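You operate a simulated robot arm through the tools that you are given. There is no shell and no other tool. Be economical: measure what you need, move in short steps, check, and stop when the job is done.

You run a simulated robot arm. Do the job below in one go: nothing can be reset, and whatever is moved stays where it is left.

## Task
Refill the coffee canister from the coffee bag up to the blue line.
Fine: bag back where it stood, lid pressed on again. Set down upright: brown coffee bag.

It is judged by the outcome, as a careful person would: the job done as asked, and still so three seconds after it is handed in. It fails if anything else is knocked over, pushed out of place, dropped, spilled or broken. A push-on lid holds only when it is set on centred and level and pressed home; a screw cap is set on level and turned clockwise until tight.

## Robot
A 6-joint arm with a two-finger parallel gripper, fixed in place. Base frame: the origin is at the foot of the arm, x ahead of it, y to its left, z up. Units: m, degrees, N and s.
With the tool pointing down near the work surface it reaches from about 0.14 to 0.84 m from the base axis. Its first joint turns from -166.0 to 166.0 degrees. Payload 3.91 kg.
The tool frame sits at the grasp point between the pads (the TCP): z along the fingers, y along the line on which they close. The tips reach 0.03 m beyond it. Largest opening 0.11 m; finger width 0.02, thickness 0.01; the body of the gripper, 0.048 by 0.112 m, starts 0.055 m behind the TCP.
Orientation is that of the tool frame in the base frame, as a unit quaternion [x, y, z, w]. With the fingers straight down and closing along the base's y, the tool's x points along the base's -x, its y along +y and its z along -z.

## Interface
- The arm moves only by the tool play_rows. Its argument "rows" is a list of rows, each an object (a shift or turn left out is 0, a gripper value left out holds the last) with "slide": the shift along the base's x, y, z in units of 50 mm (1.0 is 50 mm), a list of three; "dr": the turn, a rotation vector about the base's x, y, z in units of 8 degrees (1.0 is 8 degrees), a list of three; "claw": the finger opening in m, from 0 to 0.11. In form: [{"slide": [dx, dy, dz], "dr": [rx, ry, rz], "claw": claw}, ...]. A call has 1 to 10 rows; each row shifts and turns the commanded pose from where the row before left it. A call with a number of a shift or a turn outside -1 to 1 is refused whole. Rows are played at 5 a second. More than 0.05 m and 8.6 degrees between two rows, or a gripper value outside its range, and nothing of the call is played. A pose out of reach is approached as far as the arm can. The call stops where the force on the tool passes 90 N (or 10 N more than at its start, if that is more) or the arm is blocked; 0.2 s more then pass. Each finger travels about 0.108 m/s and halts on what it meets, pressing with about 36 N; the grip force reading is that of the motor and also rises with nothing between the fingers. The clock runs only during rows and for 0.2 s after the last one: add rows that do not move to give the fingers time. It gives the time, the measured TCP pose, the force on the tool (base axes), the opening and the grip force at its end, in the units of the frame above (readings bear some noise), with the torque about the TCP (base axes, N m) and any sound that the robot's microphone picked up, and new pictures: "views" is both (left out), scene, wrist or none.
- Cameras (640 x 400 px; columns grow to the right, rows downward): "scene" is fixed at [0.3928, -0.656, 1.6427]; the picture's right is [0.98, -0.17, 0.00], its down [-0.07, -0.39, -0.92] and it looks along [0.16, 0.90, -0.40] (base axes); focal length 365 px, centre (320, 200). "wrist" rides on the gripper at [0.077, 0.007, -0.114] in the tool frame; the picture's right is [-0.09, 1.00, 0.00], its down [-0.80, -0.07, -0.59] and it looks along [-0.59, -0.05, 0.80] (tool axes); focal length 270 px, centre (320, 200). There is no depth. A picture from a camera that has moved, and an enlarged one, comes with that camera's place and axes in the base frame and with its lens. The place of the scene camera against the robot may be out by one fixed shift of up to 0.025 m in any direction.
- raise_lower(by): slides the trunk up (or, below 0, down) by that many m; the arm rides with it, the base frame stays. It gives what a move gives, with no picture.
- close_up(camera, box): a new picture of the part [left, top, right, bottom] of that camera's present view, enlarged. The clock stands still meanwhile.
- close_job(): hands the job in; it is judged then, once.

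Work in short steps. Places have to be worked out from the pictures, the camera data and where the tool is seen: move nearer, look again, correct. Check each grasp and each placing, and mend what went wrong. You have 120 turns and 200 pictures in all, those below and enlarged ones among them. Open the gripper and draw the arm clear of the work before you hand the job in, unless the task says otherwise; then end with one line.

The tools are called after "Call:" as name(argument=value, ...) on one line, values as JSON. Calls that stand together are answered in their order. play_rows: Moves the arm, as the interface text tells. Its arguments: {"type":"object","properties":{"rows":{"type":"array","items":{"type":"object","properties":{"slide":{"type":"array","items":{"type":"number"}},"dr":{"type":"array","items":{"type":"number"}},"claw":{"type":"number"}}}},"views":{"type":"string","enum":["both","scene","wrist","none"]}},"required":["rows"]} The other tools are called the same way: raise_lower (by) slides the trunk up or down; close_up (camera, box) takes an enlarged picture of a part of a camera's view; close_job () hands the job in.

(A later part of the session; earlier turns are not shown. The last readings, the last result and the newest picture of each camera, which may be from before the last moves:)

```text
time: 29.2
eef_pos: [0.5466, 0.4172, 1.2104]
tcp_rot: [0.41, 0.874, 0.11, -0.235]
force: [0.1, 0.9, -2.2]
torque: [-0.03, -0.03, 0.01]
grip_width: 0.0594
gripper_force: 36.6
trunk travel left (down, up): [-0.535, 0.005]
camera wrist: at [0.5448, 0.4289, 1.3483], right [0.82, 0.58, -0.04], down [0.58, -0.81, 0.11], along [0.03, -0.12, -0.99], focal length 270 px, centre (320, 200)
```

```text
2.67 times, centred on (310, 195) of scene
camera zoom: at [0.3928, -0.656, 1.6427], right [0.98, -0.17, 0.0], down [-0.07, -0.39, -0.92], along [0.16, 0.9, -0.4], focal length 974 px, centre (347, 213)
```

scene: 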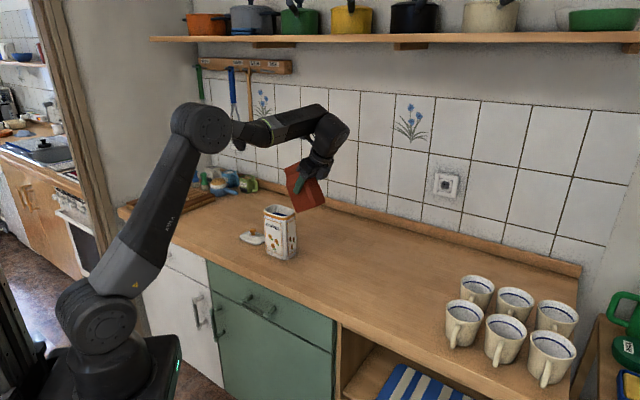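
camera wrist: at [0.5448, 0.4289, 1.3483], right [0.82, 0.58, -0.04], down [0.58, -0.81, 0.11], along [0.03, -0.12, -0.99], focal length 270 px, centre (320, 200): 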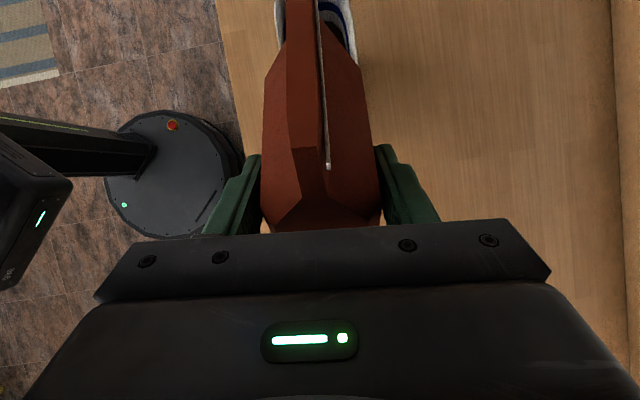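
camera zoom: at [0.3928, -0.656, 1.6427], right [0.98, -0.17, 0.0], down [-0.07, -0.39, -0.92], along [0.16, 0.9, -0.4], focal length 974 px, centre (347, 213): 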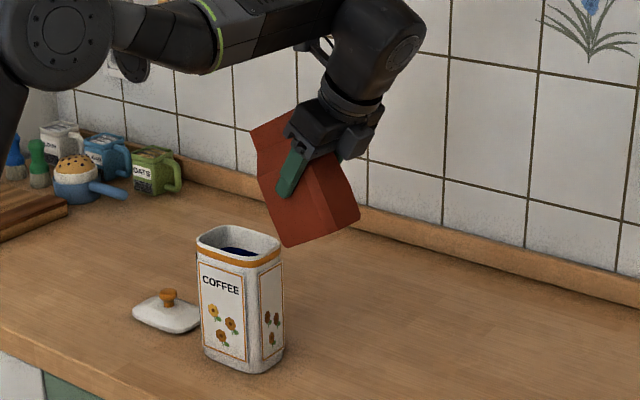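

Bag plane and canister line up. I tilt on to 60° with the lower mouth corner over the opening, and watch for the first flow.

Call:
play_rows(rows=[{"slide": [-0.072, 0.086, -0.25], "dr": [-0.72, -0.6, 0]}, {"slide": [-0.072, 0.086, -0.25], "dr": [-0.72, -0.6, 0]}, {"slide": [-0.072, 0.086, -0.25], "dr": [-0.72, -0.6, 0]}, {"slide": [-0.072, 0.086, -0.25], "dr": [-0.72, -0.6, 0]}, {}], views="both")

Call:
close_up(camera="scene", box=[230, 120, 390, 270])

```text
time: 30.4
eef_pos: [0.5313, 0.4346, 1.1619]
tcp_rot: [0.424, 0.905, 0.001, 0.0]
force: [-0.3, -0.9, -1.3]
torque: [0.01, 0.02, -0.02]
grip_width: 0.0595
gripper_force: 36.1
trunk travel left (down, up): [-0.535, 0.005]
camera wrist: at [0.4866, 0.4986, 1.2762], right [0.82, 0.57, 0.0], down [0.46, -0.66, 0.59], along [0.34, -0.49, -0.8], focal length 270 px, centre (320, 200)
```

scene: 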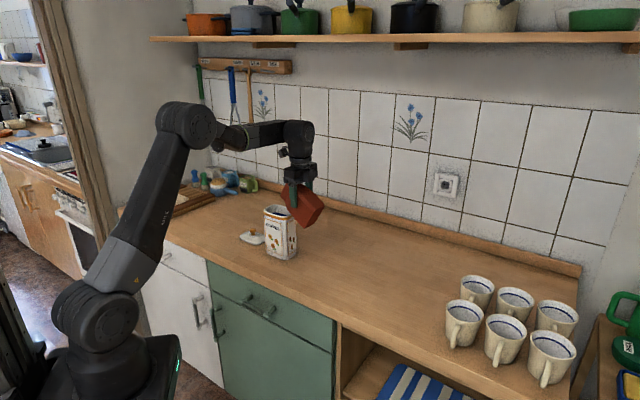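
wrist: 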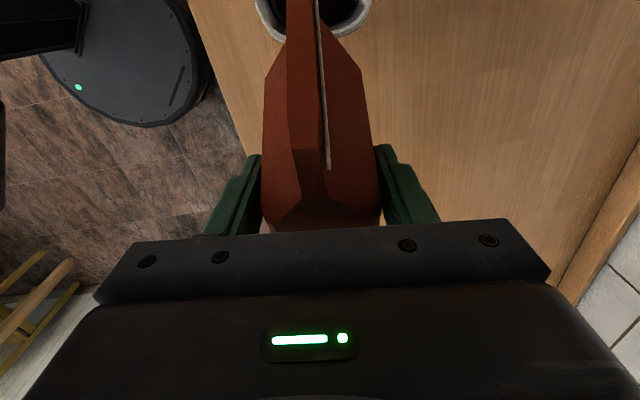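

```text
2.67 times, centred on (310, 195) of scene
camera zoom: at [0.3928, -0.656, 1.6427], right [0.98, -0.17, 0.0], down [-0.07, -0.39, -0.92], along [0.16, 0.9, -0.4], focal length 974 px, centre (347, 213)
```

zoom: 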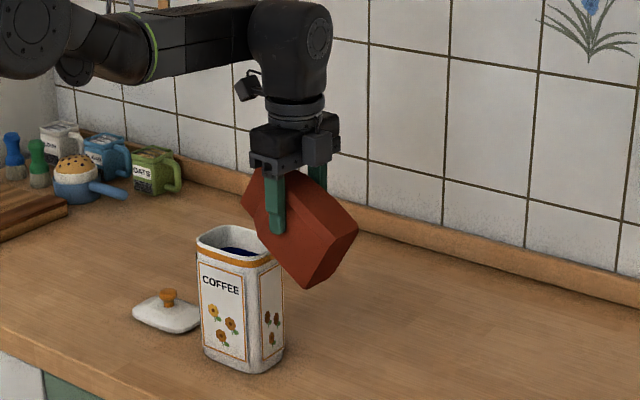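

No flow yet; the corner sits over the opening. I tilt to ~76°, pivoting about that corner.

Call:
play_rows(rows=[{"slide": [-0.05, 0.06, 0.13], "dr": [-0.765, -0.64, 0]}, {"slide": [-0.05, 0.06, 0.13], "dr": [-0.765, -0.64, 0]}, {}], views="both")

Call:
close_up(camera="scene", box=[240, 150, 340, 250])

```text
time: 31.2
eef_pos: [0.5257, 0.4419, 1.1743]
tcp_rot: [0.42, 0.897, -0.058, 0.125]
force: [-0.6, 0.2, -1.4]
torque: [0.04, 0.01, 0.02]
grip_width: 0.0596
gripper_force: 36.0
trunk travel left (down, up): [-0.535, 0.005]
camera wrist: at [0.4628, 0.5263, 1.2633], right [0.82, 0.57, 0.03], down [0.33, -0.51, 0.79], along [0.47, -0.64, -0.61], focal length 270 px, centre (320, 200)
```

scene: 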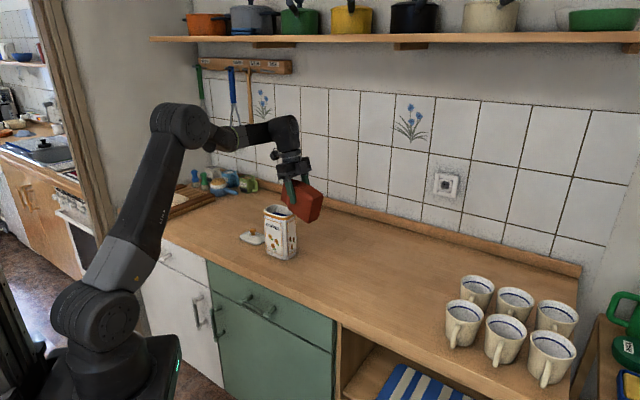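
wrist: 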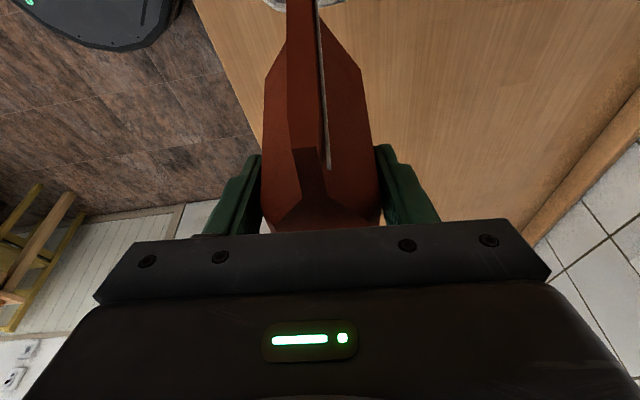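

```text
4.00 times, centred on (290, 200) of scene
camera zoom: at [0.3928, -0.656, 1.6427], right [0.98, -0.17, 0.0], down [-0.07, -0.39, -0.92], along [0.16, 0.9, -0.4], focal length 1461 px, centre (440, 200)
```

zoom: 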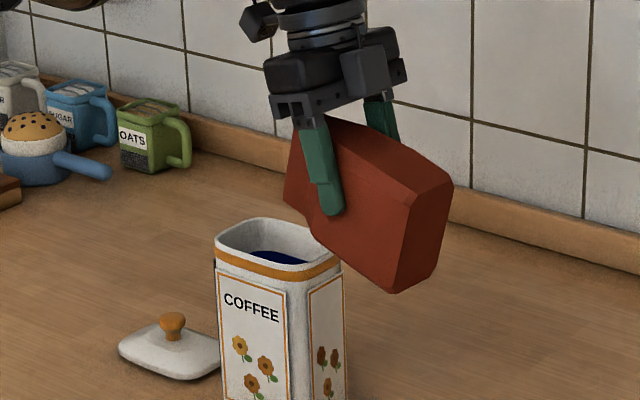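

Corner is right above the opening; no coffee yet. I tilt to ~92°.

Call:
play_rows(rows=[{"slide": [-0.1, 0.12, 0.2], "dr": [-0.765, -0.64, 0]}, {"slide": [-0.1, 0.12, 0.2], "dr": [-0.765, -0.64, 0]}, {}], views="none")

Call:
close_up(camera="scene", box=[240, 150, 340, 250])

```text
time: 32.0
eef_pos: [0.5164, 0.4519, 1.194]
tcp_rot: [0.408, 0.871, -0.115, 0.25]
force: [-0.8, -0.6, -1.8]
torque: [0.01, 0.03, -0.03]
grip_width: 0.0596
gripper_force: 36.1
trunk travel left (down, up): [-0.535, 0.005]
```

```text
4.00 times, centred on (290, 200) of scene
camera zoom: at [0.3928, -0.656, 1.6427], right [0.98, -0.17, 0.0], down [-0.07, -0.39, -0.92], along [0.16, 0.9, -0.4], focal length 1461 px, centre (440, 200)
```

zoom: 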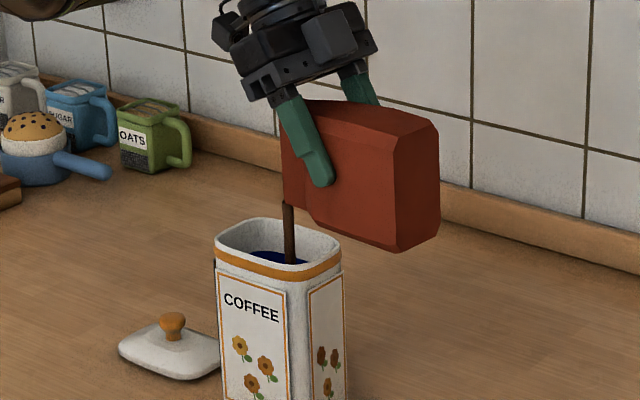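

Flow has started and falls into the opening. I hold for an instant and check the level in close-up.

Call:
play_rows(rows=[{}], views="none")

Call:
close_up(camera="scene", box=[260, 195, 300, 225])

```text
time: 32.4
eef_pos: [0.5153, 0.4528, 1.1938]
tcp_rot: [0.409, 0.871, -0.115, 0.248]
force: [0.7, 0.1, -1.6]
torque: [0.06, 0.02, 0.03]
grip_width: 0.059
gripper_force: 36.3
trunk travel left (down, up): [-0.535, 0.005]
```

```text
13.33 times, centred on (280, 210) of scene
camera zoom: at [0.3928, -0.656, 1.6427], right [0.98, -0.17, 0.0], down [-0.07, -0.39, -0.92], along [0.16, 0.9, -0.4], focal length 4869 px, centre (853, 67)
```

zoom: 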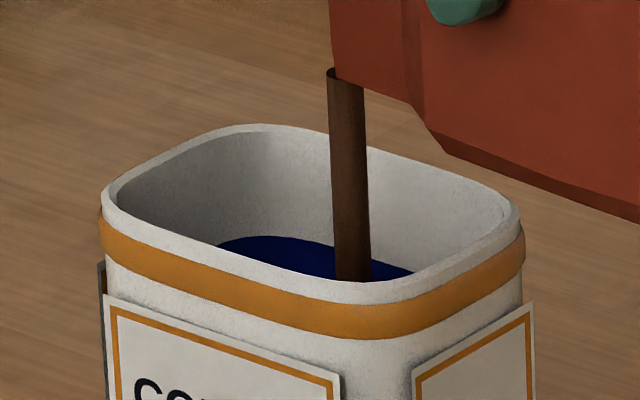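

Stream lands inside near the middle. I let it run 1.6 s more and check.

Call:
play_rows(rows=[{}, {}, {}, {}, {}, {}, {}], views="none")

Call:
close_up(camera="scene", box=[260, 195, 300, 225])

```text
time: 34.0
eef_pos: [0.5155, 0.4538, 1.1936]
tcp_rot: [0.407, 0.871, -0.114, 0.249]
force: [0.0, -1.0, -0.3]
torque: [0.0, 0.01, 0.02]
grip_width: 0.0592
gripper_force: 36.2
trunk travel left (down, up): [-0.535, 0.005]
```

```text
13.33 times, centred on (280, 210) of scene
camera zoom: at [0.3928, -0.656, 1.6427], right [0.98, -0.17, 0.0], down [-0.07, -0.39, -0.92], along [0.16, 0.9, -0.4], focal length 4869 px, centre (853, 67)
```

zoom: 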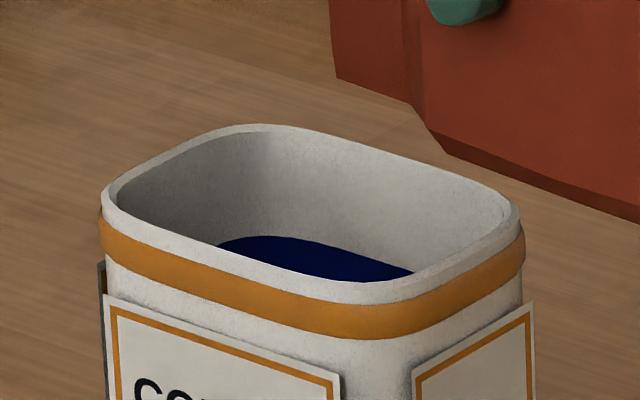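

The flow stopped by itself, so the amount follows the tilt angle. I tilt 4° more and wait.

Call:
play_rows(rows=[{"slide": [-0.07, 0.085, 0.09], "dr": [-0.384, -0.32, 0]}, {}, {}], views="none")

Call:
close_up(camera="scene", box=[260, 190, 300, 220])

```text
time: 34.8
eef_pos: [0.5106, 0.4572, 1.1983]
tcp_rot: [0.402, 0.862, -0.129, 0.279]
force: [-0.8, -0.4, -0.5]
torque: [0.04, 0.03, -0.01]
grip_width: 0.0591
gripper_force: 35.7
trunk travel left (down, up): [-0.535, 0.005]
```

```text
13.33 times, centred on (280, 205) of scene
camera zoom: at [0.3928, -0.656, 1.6427], right [0.98, -0.17, 0.0], down [-0.07, -0.39, -0.92], along [0.16, 0.9, -0.4], focal length 4869 px, centre (853, 133)
```

zoom: 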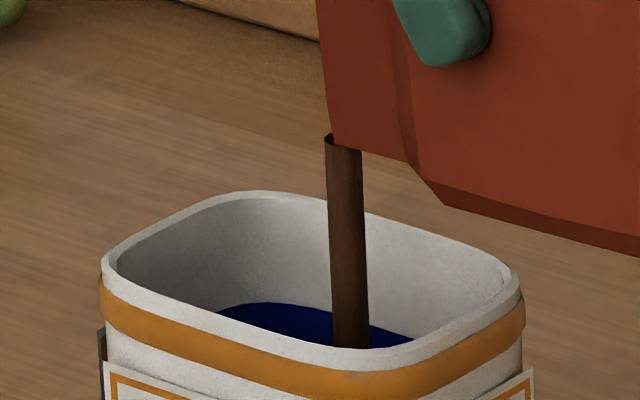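

Flow resumes; I wait for it to end.

Call:
play_rows(rows=[{}, {}, {}, {}, {}], views="none")

Call:
close_up(camera="scene", box=[260, 190, 300, 220])

```text
time: 36.0
eef_pos: [0.5121, 0.4579, 1.1981]
tcp_rot: [0.404, 0.862, -0.129, 0.279]
force: [0.2, -0.1, -2.0]
torque: [0.0, 0.02, -0.03]
grip_width: 0.0591
gripper_force: 36.1
trunk travel left (down, up): [-0.535, 0.005]
```

```text
13.33 times, centred on (280, 205) of scene
camera zoom: at [0.3928, -0.656, 1.6427], right [0.98, -0.17, 0.0], down [-0.07, -0.39, -0.92], along [0.16, 0.9, -0.4], focal length 4869 px, centre (853, 133)
```

zoom: 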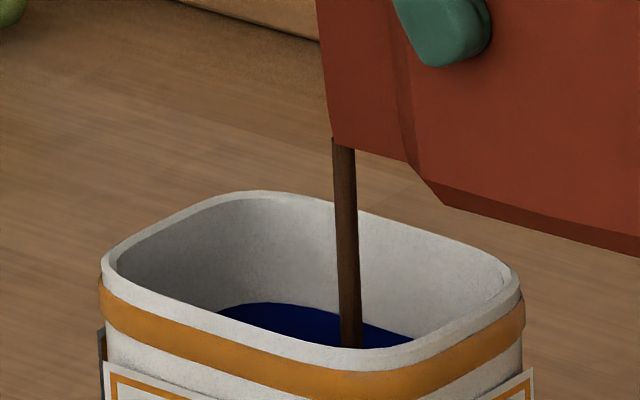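

Nearly ended. The scene view shows almost the full band, so brown will appear once the level reaches the line. I tilt 4° more.

Call:
play_rows(rows=[{"slide": [-0.07, 0.085, 0.085], "dr": [-0.384, -0.32, 0]}, {}, {}, {}, {}, {}], views="none")

Call:
close_up(camera="scene", box=[260, 190, 300, 220])

```text
time: 37.4
eef_pos: [0.5089, 0.4622, 1.2031]
tcp_rot: [0.399, 0.852, -0.143, 0.308]
force: [0.5, 0.7, -1.3]
torque: [-0.01, 0.03, 0.03]
grip_width: 0.059
gripper_force: 36.2
trunk travel left (down, up): [-0.535, 0.005]
```

```text
13.33 times, centred on (280, 205) of scene
camera zoom: at [0.3928, -0.656, 1.6427], right [0.98, -0.17, 0.0], down [-0.07, -0.39, -0.92], along [0.16, 0.9, -0.4], focal length 4869 px, centre (853, 133)
```

zoom: 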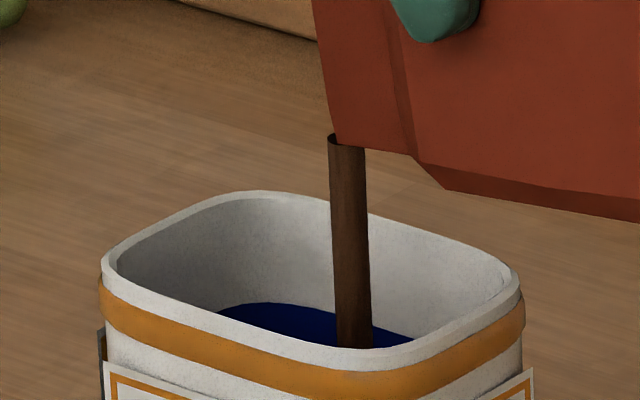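

Still flowing; I wait in short intervals.

Call:
play_rows(rows=[{}, {}, {}, {}], views="none")

Call:
close_up(camera="scene", box=[260, 190, 300, 220])

```text
time: 38.4
eef_pos: [0.5092, 0.4617, 1.2024]
tcp_rot: [0.399, 0.851, -0.143, 0.309]
force: [-0.9, -0.2, -0.9]
torque: [0.06, 0.01, -0.02]
grip_width: 0.0593
gripper_force: 36.0
trunk travel left (down, up): [-0.535, 0.005]
```

```text
13.33 times, centred on (280, 205) of scene
camera zoom: at [0.3928, -0.656, 1.6427], right [0.98, -0.17, 0.0], down [-0.07, -0.39, -0.92], along [0.16, 0.9, -0.4], focal length 4869 px, centre (853, 133)
```

zoom: 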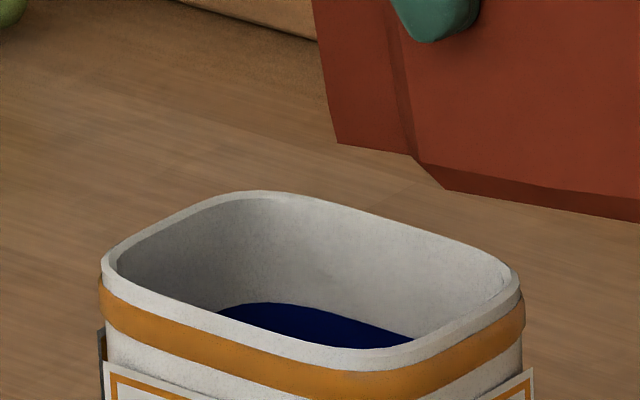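

Stopped again, with no brown visible on the band yet. I add another 4°.

Call:
play_rows(rows=[{"slide": [-0.075, 0.09, 0.075], "dr": [-0.384, -0.32, 0]}, {}, {}, {}, {}, {}], views="none")

Call:
close_up(camera="scene", box=[260, 190, 300, 220])

```text
time: 39.8
eef_pos: [0.5039, 0.466, 1.2072]
tcp_rot: [0.393, 0.84, -0.157, 0.339]
force: [-0.2, -0.7, -0.3]
torque: [0.03, 0.02, 0.01]
grip_width: 0.0592
gripper_force: 35.9
trunk travel left (down, up): [-0.535, 0.005]
```

```text
13.33 times, centred on (280, 205) of scene
camera zoom: at [0.3928, -0.656, 1.6427], right [0.98, -0.17, 0.0], down [-0.07, -0.39, -0.92], along [0.16, 0.9, -0.4], focal length 4869 px, centre (853, 133)
```

zoom: 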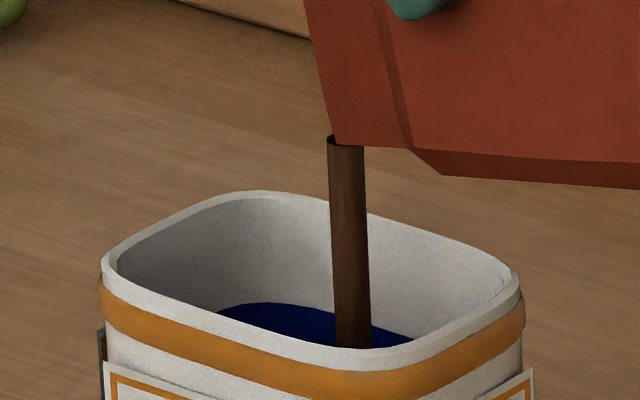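

Flowing; I wait a little more.

Call:
play_rows(rows=[{}, {}, {}, {}], views="none")

Call:
close_up(camera="scene", box=[260, 190, 300, 220])

```text
time: 40.8
eef_pos: [0.504, 0.4673, 1.2067]
tcp_rot: [0.394, 0.84, -0.157, 0.338]
force: [-0.2, -0.2, -1.5]
torque: [0.03, 0.01, 0.01]
grip_width: 0.0588
gripper_force: 36.1
trunk travel left (down, up): [-0.535, 0.005]
```

```text
13.33 times, centred on (280, 205) of scene
camera zoom: at [0.3928, -0.656, 1.6427], right [0.98, -0.17, 0.0], down [-0.07, -0.39, -0.92], along [0.16, 0.9, -0.4], focal length 4869 px, centre (853, 133)
```

zoom: 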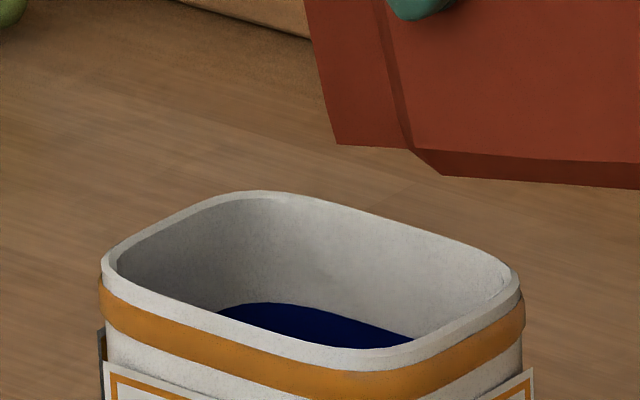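

No brown on the band yet. To calibrate, I tilt the bag back and look into the canister with the wrist camera.

Call:
play_rows(rows=[{"slide": [0.11, -0.13, -0.07], "dr": [0.765, 0.64, 0]}, {"slide": [0.11, -0.13, -0.07], "dr": [0.765, 0.64, 0]}, {"slide": [0.11, -0.13, -0.07], "dr": [0.765, 0.64, 0]}, {"slide": [0.11, -0.13, -0.07], "dr": [0.765, 0.64, 0]}, {"slide": [0.11, -0.13, -0.07], "dr": [0.765, 0.64, 0]}, {"slide": [0.1, -0.12, 0.12], "dr": [0.765, 0.64, 0]}, {"slide": [0.1, -0.12, 0.12], "dr": [0.765, 0.64, 0]}, {"slide": [0.1, -0.12, 0.12], "dr": [0.765, 0.64, 0]}, {"slide": [0.1, -0.12, 0.12], "dr": [0.765, 0.64, 0]}, {"slide": [0.1, -0.12, 0.12], "dr": [0.765, 0.64, 0]}], views="wrist")

Call:
close_up(camera="wrist", box=[250, 0, 390, 90])

```text
time: 43.0
eef_pos: [0.5577, 0.4043, 1.2191]
tcp_rot: [0.402, 0.861, 0.131, -0.281]
force: [0.5, -0.7, -0.5]
torque: [-0.05, 0.0, 0.01]
grip_width: 0.0588
gripper_force: 35.9
trunk travel left (down, up): [-0.535, 0.005]
camera wrist: at [0.5656, 0.4042, 1.358], right [0.81, 0.58, -0.05], down [0.58, -0.81, 0.01], along [-0.04, -0.04, -1.0], focal length 270 px, centre (320, 200)
```

wrist: 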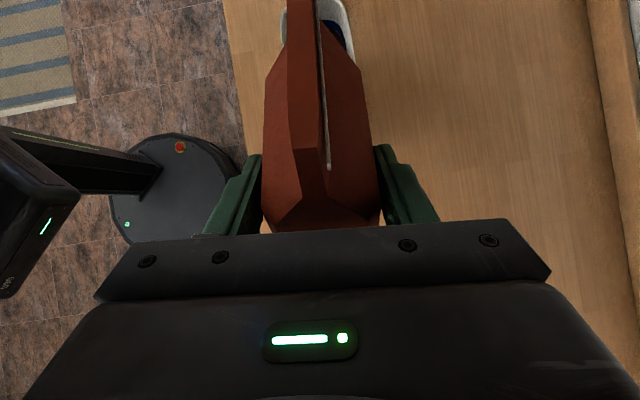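

```text
4.44 times, centred on (320, 45) of wrist
camera zoom: at [0.5656, 0.4042, 1.358], right [0.81, 0.58, -0.05], down [0.58, -0.81, 0.01], along [-0.04, -0.04, -1.0], focal length 1201 px, centre (320, 889)
```

zoom: 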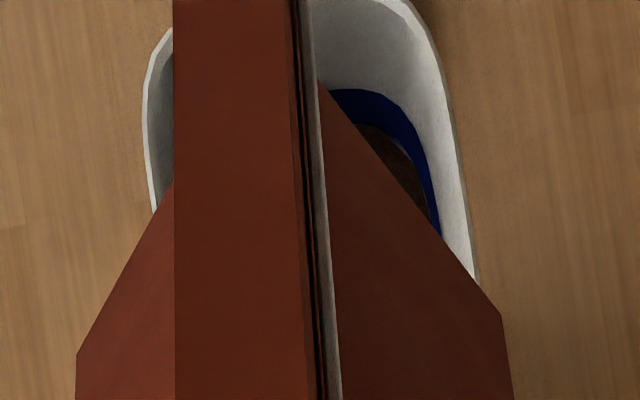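

The coffee is now close below the band. I enlarge more.

Call:
close_up(camera="wrist", box=[318, 0, 358, 60])

```text
6.67 times, centred on (338, 30) of wrist
camera zoom: at [0.5656, 0.4042, 1.358], right [0.81, 0.58, -0.05], down [0.58, -0.81, 0.01], along [-0.04, -0.04, -1.0], focal length 1802 px, centre (200, 1333)
```

zoom: 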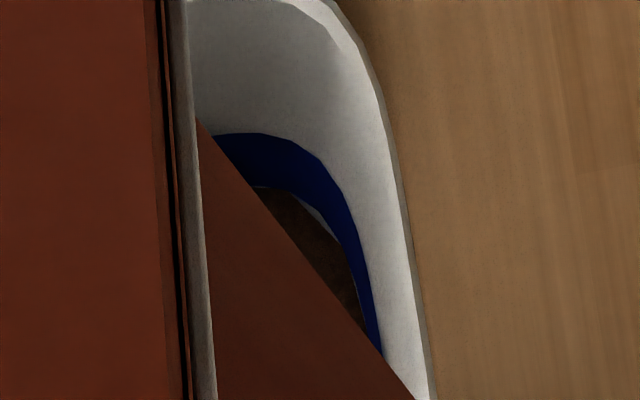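

The level is about at the lower edge of the band. I go back to the pouring attitude for a little more to reach mid-band.

Call:
play_rows(rows=[{"slide": [-0.1, 0.12, -0.12], "dr": [-0.765, -0.64, 0]}, {"slide": [-0.1, 0.12, -0.12], "dr": [-0.765, -0.64, 0]}, {"slide": [-0.1, 0.12, -0.12], "dr": [-0.765, -0.64, 0]}, {"slide": [-0.1, 0.12, -0.12], "dr": [-0.765, -0.64, 0]}, {"slide": [-0.1, 0.12, -0.12], "dr": [-0.765, -0.64, 0]}, {"slide": [-0.11, 0.13, 0.07], "dr": [-0.765, -0.64, 0]}, {"slide": [-0.11, 0.13, 0.07], "dr": [-0.765, -0.64, 0]}, {"slide": [-0.11, 0.13, 0.07], "dr": [-0.765, -0.64, 0]}, {"slide": [-0.11, 0.13, 0.07], "dr": [-0.765, -0.64, 0]}, {"slide": [-0.11, 0.13, 0.07], "dr": [-0.765, -0.64, 0]}], views="none")

Call:
play_rows(rows=[{}, {"slide": [-0.078, 0.093, 0.065], "dr": [-0.384, -0.32, 0]}, {}, {}], views="none")

Call:
close_up(camera="scene", box=[260, 190, 300, 220])

```text
time: 45.2
eef_pos: [0.504, 0.467, 1.2066]
tcp_rot: [0.393, 0.84, -0.157, 0.338]
force: [0.5, 0.0, -0.4]
torque: [0.02, 0.02, -0.02]
grip_width: 0.0586
gripper_force: 35.7
trunk travel left (down, up): [-0.535, 0.005]
```

```text
time: 46.2
eef_pos: [0.501, 0.4709, 1.2103]
tcp_rot: [0.388, 0.827, -0.171, 0.368]
force: [0.2, 0.4, 0.2]
torque: [0.03, 0.02, 0.0]
grip_width: 0.0589
gripper_force: 35.7
trunk travel left (down, up): [-0.535, 0.005]
```

```text
13.33 times, centred on (280, 205) of scene
camera zoom: at [0.3928, -0.656, 1.6427], right [0.98, -0.17, 0.0], down [-0.07, -0.39, -0.92], along [0.16, 0.9, -0.4], focal length 4869 px, centre (853, 133)
```

zoom: 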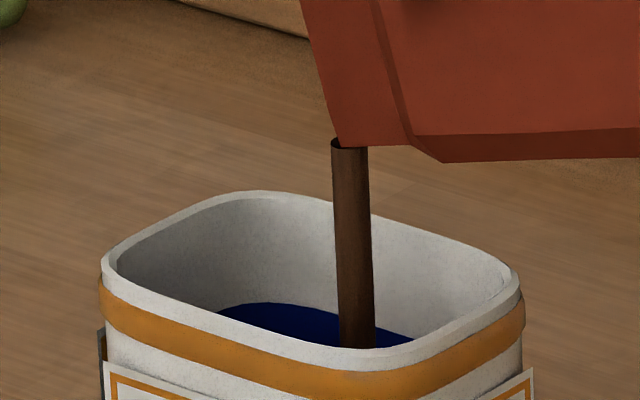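

Pouring; I let this step run out.

Call:
play_rows(rows=[{}, {}, {}, {}, {}, {}, {}], views="none")

Call:
close_up(camera="scene", box=[260, 190, 300, 220])

```text
time: 47.8
eef_pos: [0.5005, 0.4713, 1.2094]
tcp_rot: [0.388, 0.828, -0.172, 0.367]
force: [1.3, -0.9, -0.4]
torque: [-0.01, 0.01, 0.0]
grip_width: 0.059
gripper_force: 36.2
trunk travel left (down, up): [-0.535, 0.005]
```

```text
13.33 times, centred on (280, 205) of scene
camera zoom: at [0.3928, -0.656, 1.6427], right [0.98, -0.17, 0.0], down [-0.07, -0.39, -0.92], along [0.16, 0.9, -0.4], focal length 4869 px, centre (853, 133)
```

zoom: 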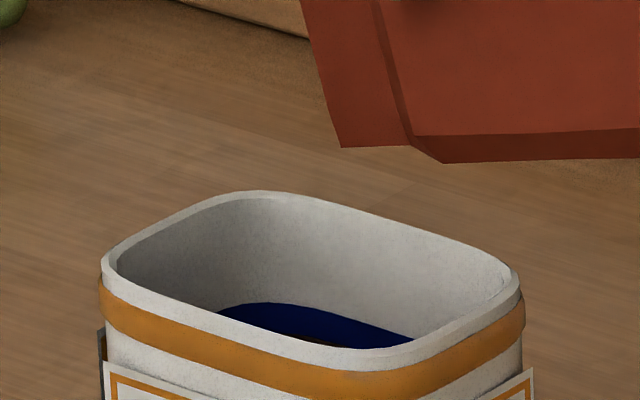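

Brown just appears at the foot of the band: level is about at its lower edge. One more 4° step should bring it to mid-band.

Call:
play_rows(rows=[{"slide": [-0.08, 0.095, 0.055], "dr": [-0.384, -0.32, 0]}, {}, {}, {}, {}, {}, {}, {}, {}, {}], views="none")

Call:
close_up(camera="scene", box=[260, 190, 300, 220])

```text
time: 50.0
eef_pos: [0.4976, 0.4766, 1.2126]
tcp_rot: [0.381, 0.815, -0.184, 0.396]
force: [0.2, 0.0, -0.2]
torque: [0.05, 0.04, -0.02]
grip_width: 0.0586
gripper_force: 35.7
trunk travel left (down, up): [-0.535, 0.005]
```

```text
13.33 times, centred on (280, 205) of scene
camera zoom: at [0.3928, -0.656, 1.6427], right [0.98, -0.17, 0.0], down [-0.07, -0.39, -0.92], along [0.16, 0.9, -0.4], focal length 4869 px, centre (853, 133)
```

zoom: 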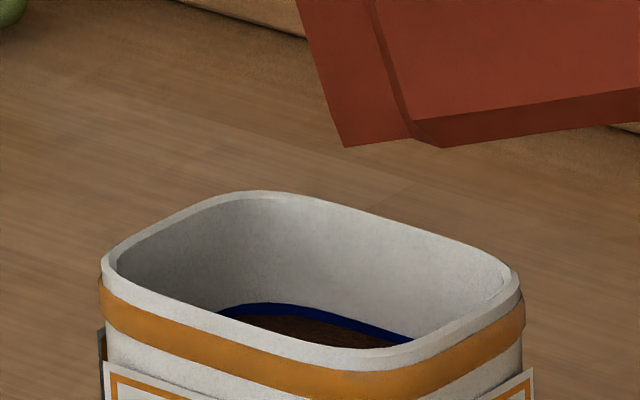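

About 4 mm of the band remains above the coffee: the level is well within the line, and the flow has ended. I tilt the bag back upright the same way.

Call:
play_rows(rows=[{"slide": [0.16, -0.19, -0.12], "dr": [0.767, 0.64, 0]}, {"slide": [0.11, -0.13, -0.07], "dr": [0.767, 0.64, 0]}, {"slide": [0.11, -0.13, -0.07], "dr": [0.767, 0.64, 0]}, {"slide": [0.11, -0.13, -0.07], "dr": [0.767, 0.64, 0]}, {"slide": [0.11, -0.13, -0.07], "dr": [0.767, 0.64, 0]}, {"slide": [0.11, -0.13, -0.07], "dr": [0.767, 0.64, 0]}, {"slide": [0.1, -0.12, 0.12], "dr": [0.767, 0.64, 0]}, {"slide": [0.1, -0.12, 0.12], "dr": [0.767, 0.64, 0]}, {"slide": [0.1, -0.12, 0.12], "dr": [0.767, 0.64, 0]}, {"slide": [0.1, -0.12, 0.12], "dr": [0.767, 0.64, 0]}], views="none")

Call:
play_rows(rows=[{"slide": [0.2, -0.24, 0.12], "dr": [0.767, 0.64, 0]}, {"slide": [0.3, -0.36, 0], "dr": [0.767, 0.64, 0]}, {"slide": [0.3, -0.36, 0], "dr": [0.767, 0.64, 0]}, {"slide": [0.3, -0.36, 0], "dr": [0.767, 0.64, 0]}, {}, {}], views="both")

```text
time: 52.2
eef_pos: [0.5538, 0.4089, 1.2136]
tcp_rot: [0.413, 0.877, 0.104, -0.221]
force: [-0.3, 0.6, 0.3]
torque: [0.0, 0.01, -0.01]
grip_width: 0.0589
gripper_force: 35.8
trunk travel left (down, up): [-0.535, 0.005]
```

```text
time: 53.6
eef_pos: [0.6087, 0.3456, 1.2181]
tcp_rot: [0.368, 0.783, 0.213, -0.454]
force: [-0.3, 0.6, -0.7]
torque: [-0.03, -0.02, -0.01]
grip_width: 0.0586
gripper_force: 36.1
trunk travel left (down, up): [-0.535, 0.005]
camera wrist: at [0.6524, 0.3026, 1.3435], right [0.79, 0.6, -0.08], down [0.53, -0.75, -0.4], along [-0.3, 0.28, -0.91], focal length 270 px, centre (320, 200)
```

scene: 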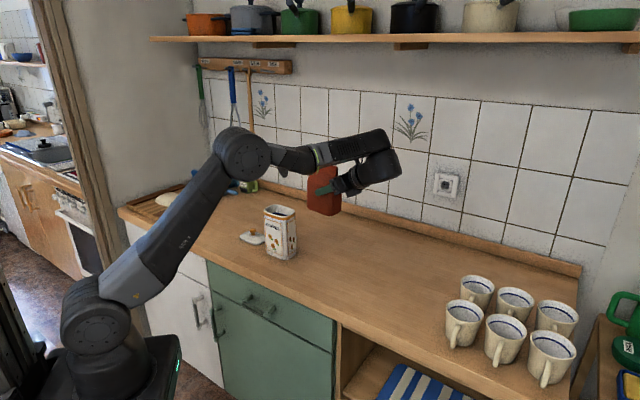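
wrist: 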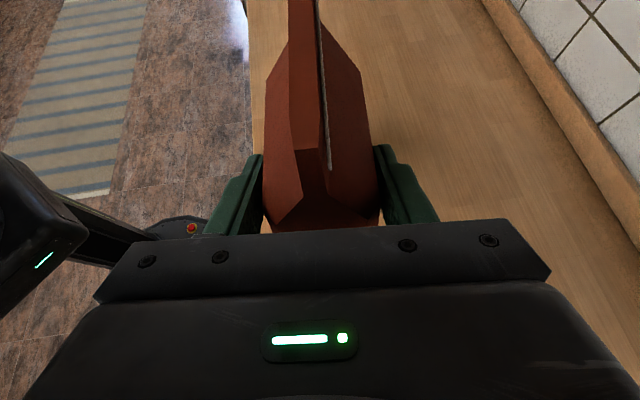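

Orientation equals that at the grasp, so the bag is upright. I move back over its old place and go down most of the way.

Call:
play_rows(rows=[{"slide": [0.3, -0.18, 0]}, {"slide": [0.3, -0.17, 0]}, {"slide": [0, 0, -0.9]}, {"slide": [0, 0, -0.9]}, {"slide": [0, 0, -0.9]}, {"slide": [0, 0, -0.9]}, {"slide": [0, 0, -0.5]}, {}, {}], views="both")

```text
time: 55.6
eef_pos: [0.6392, 0.328, 1.0118]
tcp_rot: [0.369, 0.783, 0.214, -0.453]
force: [0.3, -0.5, -0.8]
torque: [0.01, -0.02, -0.01]
grip_width: 0.0584
gripper_force: 36.0
trunk travel left (down, up): [-0.535, 0.005]
camera wrist: at [0.6821, 0.2852, 1.1366], right [0.79, 0.6, -0.08], down [0.53, -0.75, -0.4], along [-0.3, 0.28, -0.91], focal length 270 px, centre (320, 200)
```

scene: 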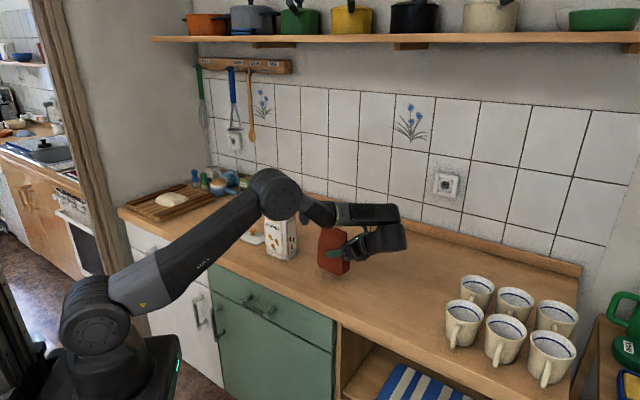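
wrist: 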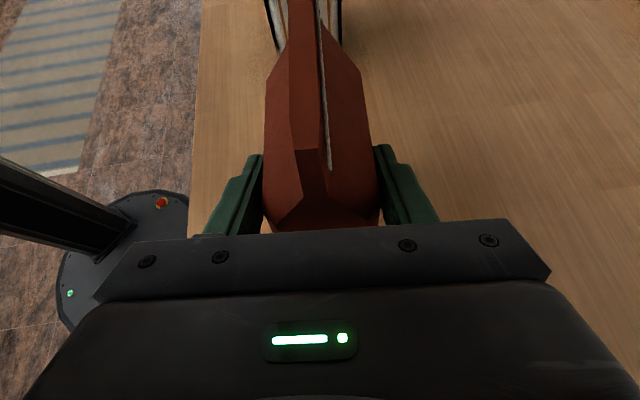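

Over its place. I lower to just above the counter, then finely until contact.

Call:
play_rows(rows=[{"slide": [0, 0, -0.3]}, {"slide": [0, 0, -0.25]}, {"slide": [0, 0, -0.06]}, {}, {}], views="none")

```text
time: 56.8
eef_pos: [0.6386, 0.3269, 0.9825]
tcp_rot: [0.368, 0.783, 0.212, -0.453]
force: [0.4, -0.2, -0.9]
torque: [-0.01, -0.01, -0.05]
grip_width: 0.0587
gripper_force: 36.4
trunk travel left (down, up): [-0.535, 0.005]
```

Call:
play_rows(rows=[{"slide": [0, 0, -0.05]}, {"slide": [0, 0, -0.03]}, {}, {}], views="none")

```text
time: 57.8
eef_pos: [0.6381, 0.3263, 0.9819]
tcp_rot: [0.367, 0.784, 0.214, -0.453]
force: [3.4, 1.7, 20.3]
torque: [0.4, 0.29, -0.1]
grip_width: 0.0588
gripper_force: 35.6
trunk travel left (down, up): [-0.535, 0.005]
```

Contact at 20 N; I relieve 2 mm and open the fingers.

Call:
play_rows(rows=[{"slide": [0, 0, 0.06]}, {}, {"claw": 0.075}, {"claw": 0.1}, {}, {}], views="both")

```text
time: 59.2
eef_pos: [0.6387, 0.3263, 0.9822]
tcp_rot: [0.368, 0.784, 0.212, -0.453]
force: [-0.8, 1.1, -0.2]
torque: [0.04, 0.0, 0.04]
grip_width: 0.1
gripper_force: 0.0
trunk travel left (down, up): [-0.535, 0.005]
camera wrist: at [0.6816, 0.284, 1.1055], right [0.79, 0.6, -0.08], down [0.53, -0.75, -0.4], along [-0.3, 0.28, -0.91], focal length 270 px, centre (320, 200)
```

scene: 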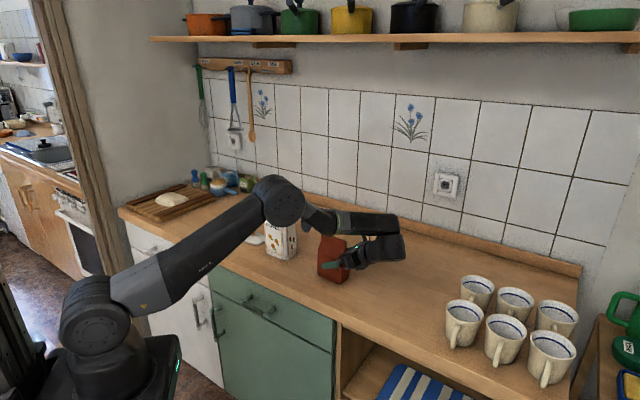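
wrist: 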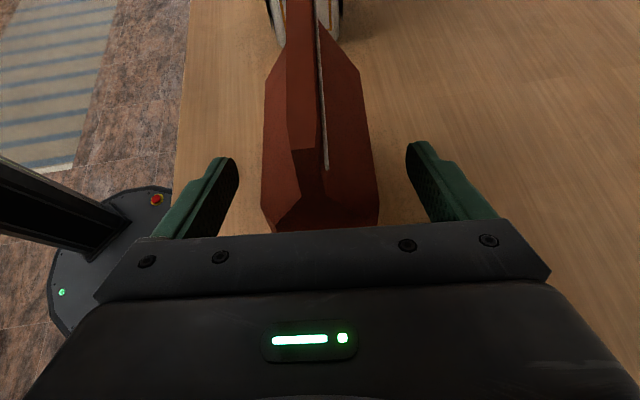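

Bag stands free. I raise the tool straight up, clear of it.

Call:
play_rows(rows=[{"slide": [0, 0, 0.9]}, {"slide": [0, 0, 0.9]}, {"slide": [0, 0, 0.9]}, {"slide": [0, 0, 0.9]}, {"slide": [0, 0, 0.9]}, {}], views="scene")

Call:
close_up(camera="scene", box=[240, 180, 380, 300])

```text
time: 60.6
eef_pos: [0.6383, 0.3259, 1.2089]
tcp_rot: [0.367, 0.783, 0.213, -0.454]
force: [0.0, 0.0, 0.1]
torque: [0.01, -0.03, -0.02]
grip_width: 0.1001
gripper_force: 0.0
trunk travel left (down, up): [-0.535, 0.005]
```

scene: 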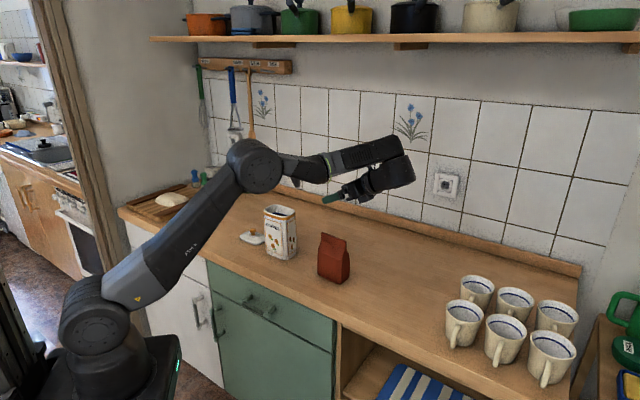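

```text
3.33 times, centred on (310, 240) of scene
camera zoom: at [0.3928, -0.656, 1.6427], right [0.98, -0.17, 0.0], down [-0.07, -0.39, -0.92], along [0.16, 0.9, -0.4], focal length 1217 px, centre (353, 67)
```

zoom: 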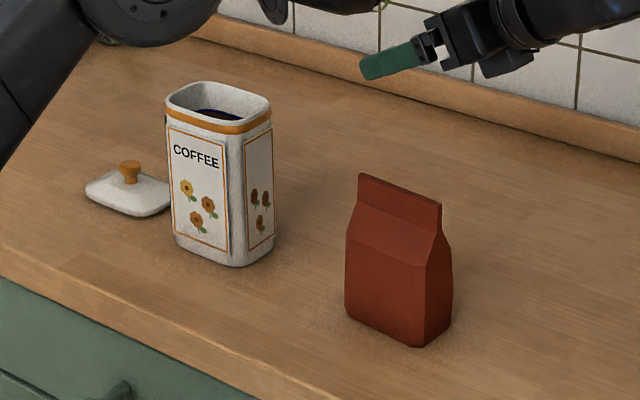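

The bag is back on its spot, upright. I un-tilt the tool and travel towards the lid.

Call:
play_rows(rows=[{"slide": [-0.3, 0.25, 0.1], "dr": [-0.722, -0.6, 0], "claw": 0.06}, {"slide": [-0.3, 0.25, 0.1], "dr": [-0.722, -0.6, 0]}, {"slide": [-0.3, 0.25, 0.1], "dr": [-0.722, -0.6, 0]}, {"slide": [-0.3, 0.25, 0.1], "dr": [-0.722, -0.6, 0]}, {"slide": [-0.3, 0.25, 0.1], "dr": [-0.722, -0.6, 0]}, {"slide": [-0.3, 0.25, 0.1], "dr": [-0.722, -0.6, 0]}, {"slide": [-0.3, 0.25, 0.1], "dr": [-0.722, -0.6, 0]}, {"slide": [-0.3, 0.25, 0.1], "dr": [-0.722, -0.6, 0]}, {}], views="none")

Call:
play_rows(rows=[{"slide": [-0.3, 0.42, -0.1], "dr": [0, 0, 0.99]}, {"slide": [-0.3, 0.42, -0.1], "dr": [0, 0, 0.99]}, {"slide": [-0.3, 0.42, -0.1], "dr": [0, 0, 0.99]}, {"slide": [-0.3, 0.42, -0.1], "dr": [0, 0, 0.99]}, {"slide": [-0.3, 0.42, -0.1], "dr": [0, 0, 0.99]}, {"slide": [-0.3, 0.42, -0.1], "dr": [0, 0, 0.99]}, {"slide": [-0.3, 0.42, -0.1], "dr": [0, 0, 0.99]}, {"slide": [-0.3, 0.42, -0.1], "dr": [0, 0, 0.99]}, {"slide": [-0.3, 0.42, -0.1], "dr": [0, 0, 0.99]}, {"slide": [-0.3, 0.42, -0.1], "dr": [0, 0, 0.99]}], views="none")

Call:
play_rows(rows=[{"dr": [0, 0, 0.99]}, {"dr": [0, 0, 1]}, {}], views="wrist")

```text
time: 62.6
eef_pos: [0.517, 0.4276, 1.2484]
tcp_rot: [0.425, 0.905, -0.001, 0.0]
force: [-0.4, -0.6, 1.0]
torque: [-0.02, 0.0, 0.04]
grip_width: 0.0601
gripper_force: 0.1
trunk travel left (down, up): [-0.535, 0.005]
```

```text
time: 64.8
eef_pos: [0.3678, 0.6366, 1.1972]
tcp_rot: [-0.25, 0.968, 0.001, 0.0]
force: [0.2, 0.4, 1.3]
torque: [0.03, 0.01, -0.01]
grip_width: 0.0599
gripper_force: 0.0
trunk travel left (down, up): [-0.535, 0.005]
```

```text
time: 65.6
eef_pos: [0.3673, 0.6364, 1.1961]
tcp_rot: [-0.382, 0.924, 0.0, 0.0]
force: [-0.7, 0.3, 0.3]
torque: [0.01, -0.04, 0.02]
grip_width: 0.0601
gripper_force: 0.0
trunk travel left (down, up): [-0.535, 0.005]
camera wrist: at [0.3083, 0.5868, 1.3119], right [-0.64, 0.77, 0.0], down [0.62, 0.52, 0.59], along [0.46, 0.38, -0.8], focal length 270 px, centre (320, 200)
```

wrist: 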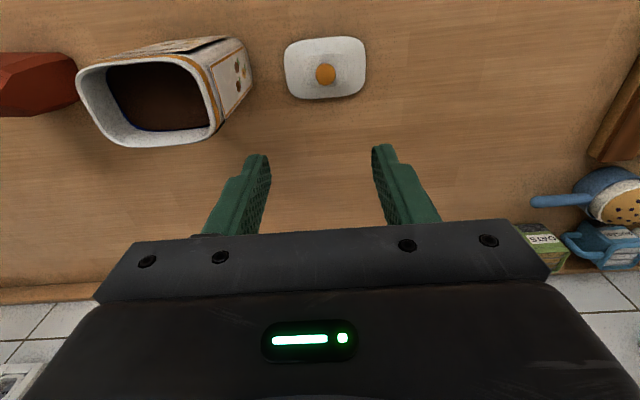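

I check the level in the canister, now seen well from here.

Call:
close_up(camera="wrist", box=[60, 30, 260, 160])

```text
3.08 times, centred on (160, 95) of wrist
camera zoom: at [0.3083, 0.5868, 1.3119], right [-0.64, 0.77, 0.0], down [0.62, 0.52, 0.59], along [0.46, 0.38, -0.8], focal length 832 px, centre (812, 523)
```

zoom: 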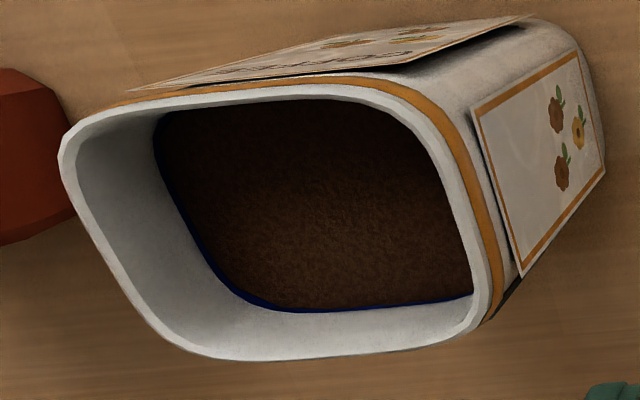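

Coffee reaches the blue line with a thin rim of blue showing all round. Now I go down over the lid's knob at (0.361, 0.641).

Call:
play_rows(rows=[{"slide": [-0.12, 0.085, -0.8]}, {"slide": [0, 0, -0.9]}, {"slide": [0, 0, -0.9]}, {"slide": [0, 0, -0.9]}, {"slide": [0, 0, -0.8]}, {}], views="wrist")

```text
time: 67.0
eef_pos: [0.3625, 0.6399, 0.9803]
tcp_rot: [-0.381, 0.924, 0.0, 0.001]
force: [0.6, 1.0, -0.4]
torque: [0.02, 0.01, 0.0]
grip_width: 0.0597
gripper_force: 0.0
trunk travel left (down, up): [-0.535, 0.005]
camera wrist: at [0.303, 0.5901, 1.0954], right [-0.64, 0.77, 0.0], down [0.62, 0.51, 0.59], along [0.46, 0.38, -0.8], focal length 270 px, centre (320, 200)
```

wrist: 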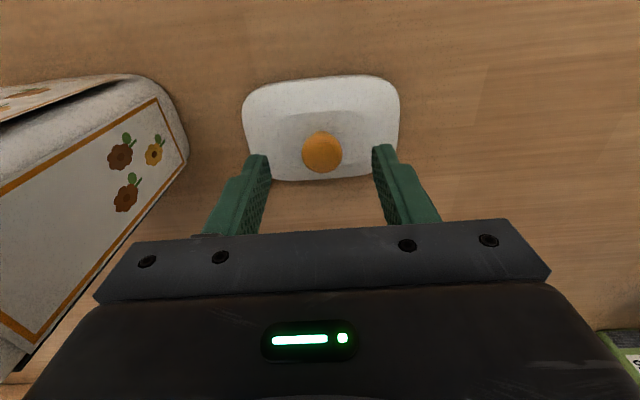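

Centred. I lower 28 mm to the earlier relative height and close on the knob.

Call:
play_rows(rows=[{"slide": [0, 0, -0.3]}, {"slide": [0, 0, -0.25]}, {}, {"claw": 0.03}, {"claw": 0.01}, {"claw": 0.01}, {}], views="wrist")

```text
time: 68.6
eef_pos: [0.3629, 0.6406, 0.9536]
tcp_rot: [-0.381, 0.925, 0.0, -0.001]
force: [-0.4, -0.1, -1.2]
torque: [0.0, 0.03, 0.04]
grip_width: 0.0249
gripper_force: 35.9
trunk travel left (down, up): [-0.535, 0.005]
camera wrist: at [0.3028, 0.5907, 1.0689], right [-0.64, 0.77, 0.0], down [0.62, 0.51, 0.59], along [0.46, 0.38, -0.8], focal length 270 px, centre (320, 200)
```

wrist: 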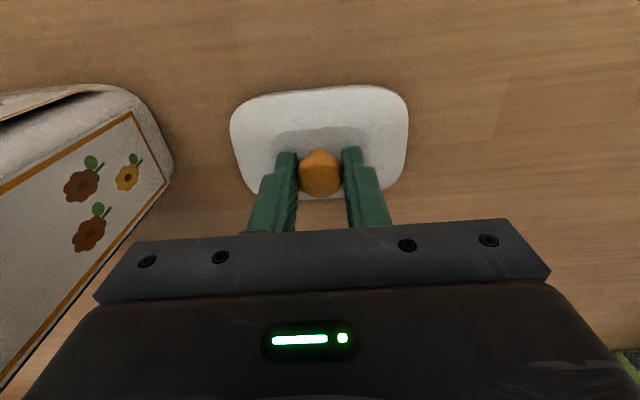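

Knob held at 25 mm, as before. I lift straight up and carry the lid over the canister.

Call:
play_rows(rows=[{"slide": [0, 0, 0.9]}, {"slide": [0, 0, 0.9]}, {"slide": [0, 0, 0.9]}, {"slide": [0, 0, 0.9]}, {"slide": [0, 0, 0.9]}, {"slide": [0.49, -0.605, 0]}, {"slide": [0.49, -0.605, 0]}, {"slide": [0.49, -0.605, 0]}, {"slide": [0.49, -0.605, 0]}, {}], views="none")

Call:
play_rows(rows=[{}], views="both")

```text
time: 70.8
eef_pos: [0.4571, 0.5202, 1.1812]
tcp_rot: [-0.382, 0.924, 0.0, 0.001]
force: [0.6, 0.1, -1.4]
torque: [-0.03, 0.01, 0.0]
grip_width: 0.0248
gripper_force: 36.1
trunk travel left (down, up): [-0.535, 0.005]
```

```text
time: 71.2
eef_pos: [0.4585, 0.5193, 1.1817]
tcp_rot: [-0.381, 0.924, 0.0, 0.001]
force: [0.0, 0.2, -1.4]
torque: [-0.03, -0.04, -0.01]
grip_width: 0.0248
gripper_force: 35.8
trunk travel left (down, up): [-0.535, 0.005]
camera wrist: at [0.3989, 0.4698, 1.2969], right [-0.64, 0.77, 0.0], down [0.62, 0.51, 0.59], along [0.46, 0.38, -0.8], focal length 270 px, centre (320, 200)
```

scene: 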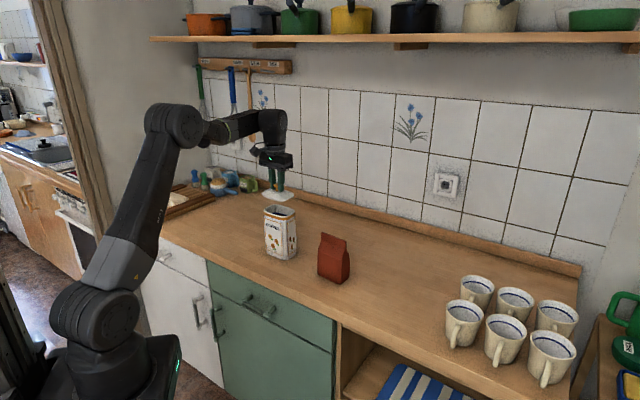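
wrist: 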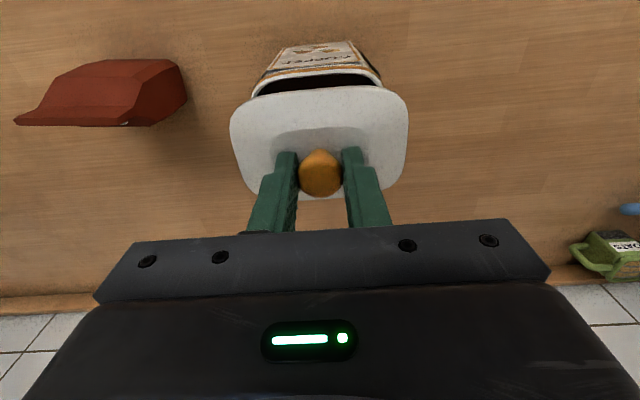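

I shift 1.5 mm to the pose recorded at removal and lower to z≈1.158, to compare with the earlier picture.

Call:
play_rows(rows=[{"slide": [0.03, 0.008, -0.25]}, {"slide": [0, 0, -0.22]}, {}, {}], views="wrist")

```text
time: 72.2
eef_pos: [0.4613, 0.5204, 1.1576]
tcp_rot: [-0.381, 0.925, -0.001, -0.001]
force: [0.0, -0.1, -1.0]
torque: [-0.01, -0.02, 0.0]
grip_width: 0.0248
gripper_force: 35.5
trunk travel left (down, up): [-0.535, 0.005]
camera wrist: at [0.4013, 0.4703, 1.2723], right [-0.64, 0.77, 0.0], down [0.62, 0.51, 0.59], along [0.46, 0.38, -0.8], focal length 270 px, centre (320, 200)
```

wrist: 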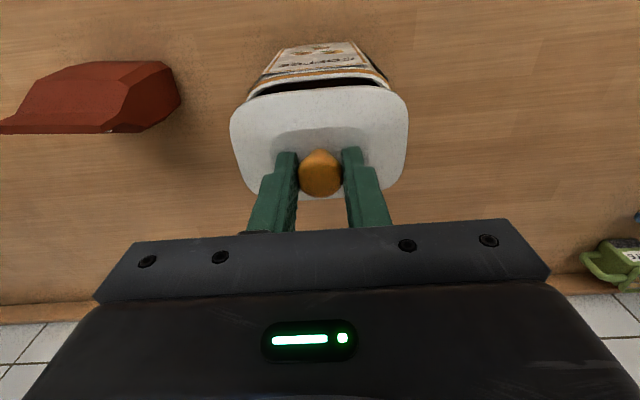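

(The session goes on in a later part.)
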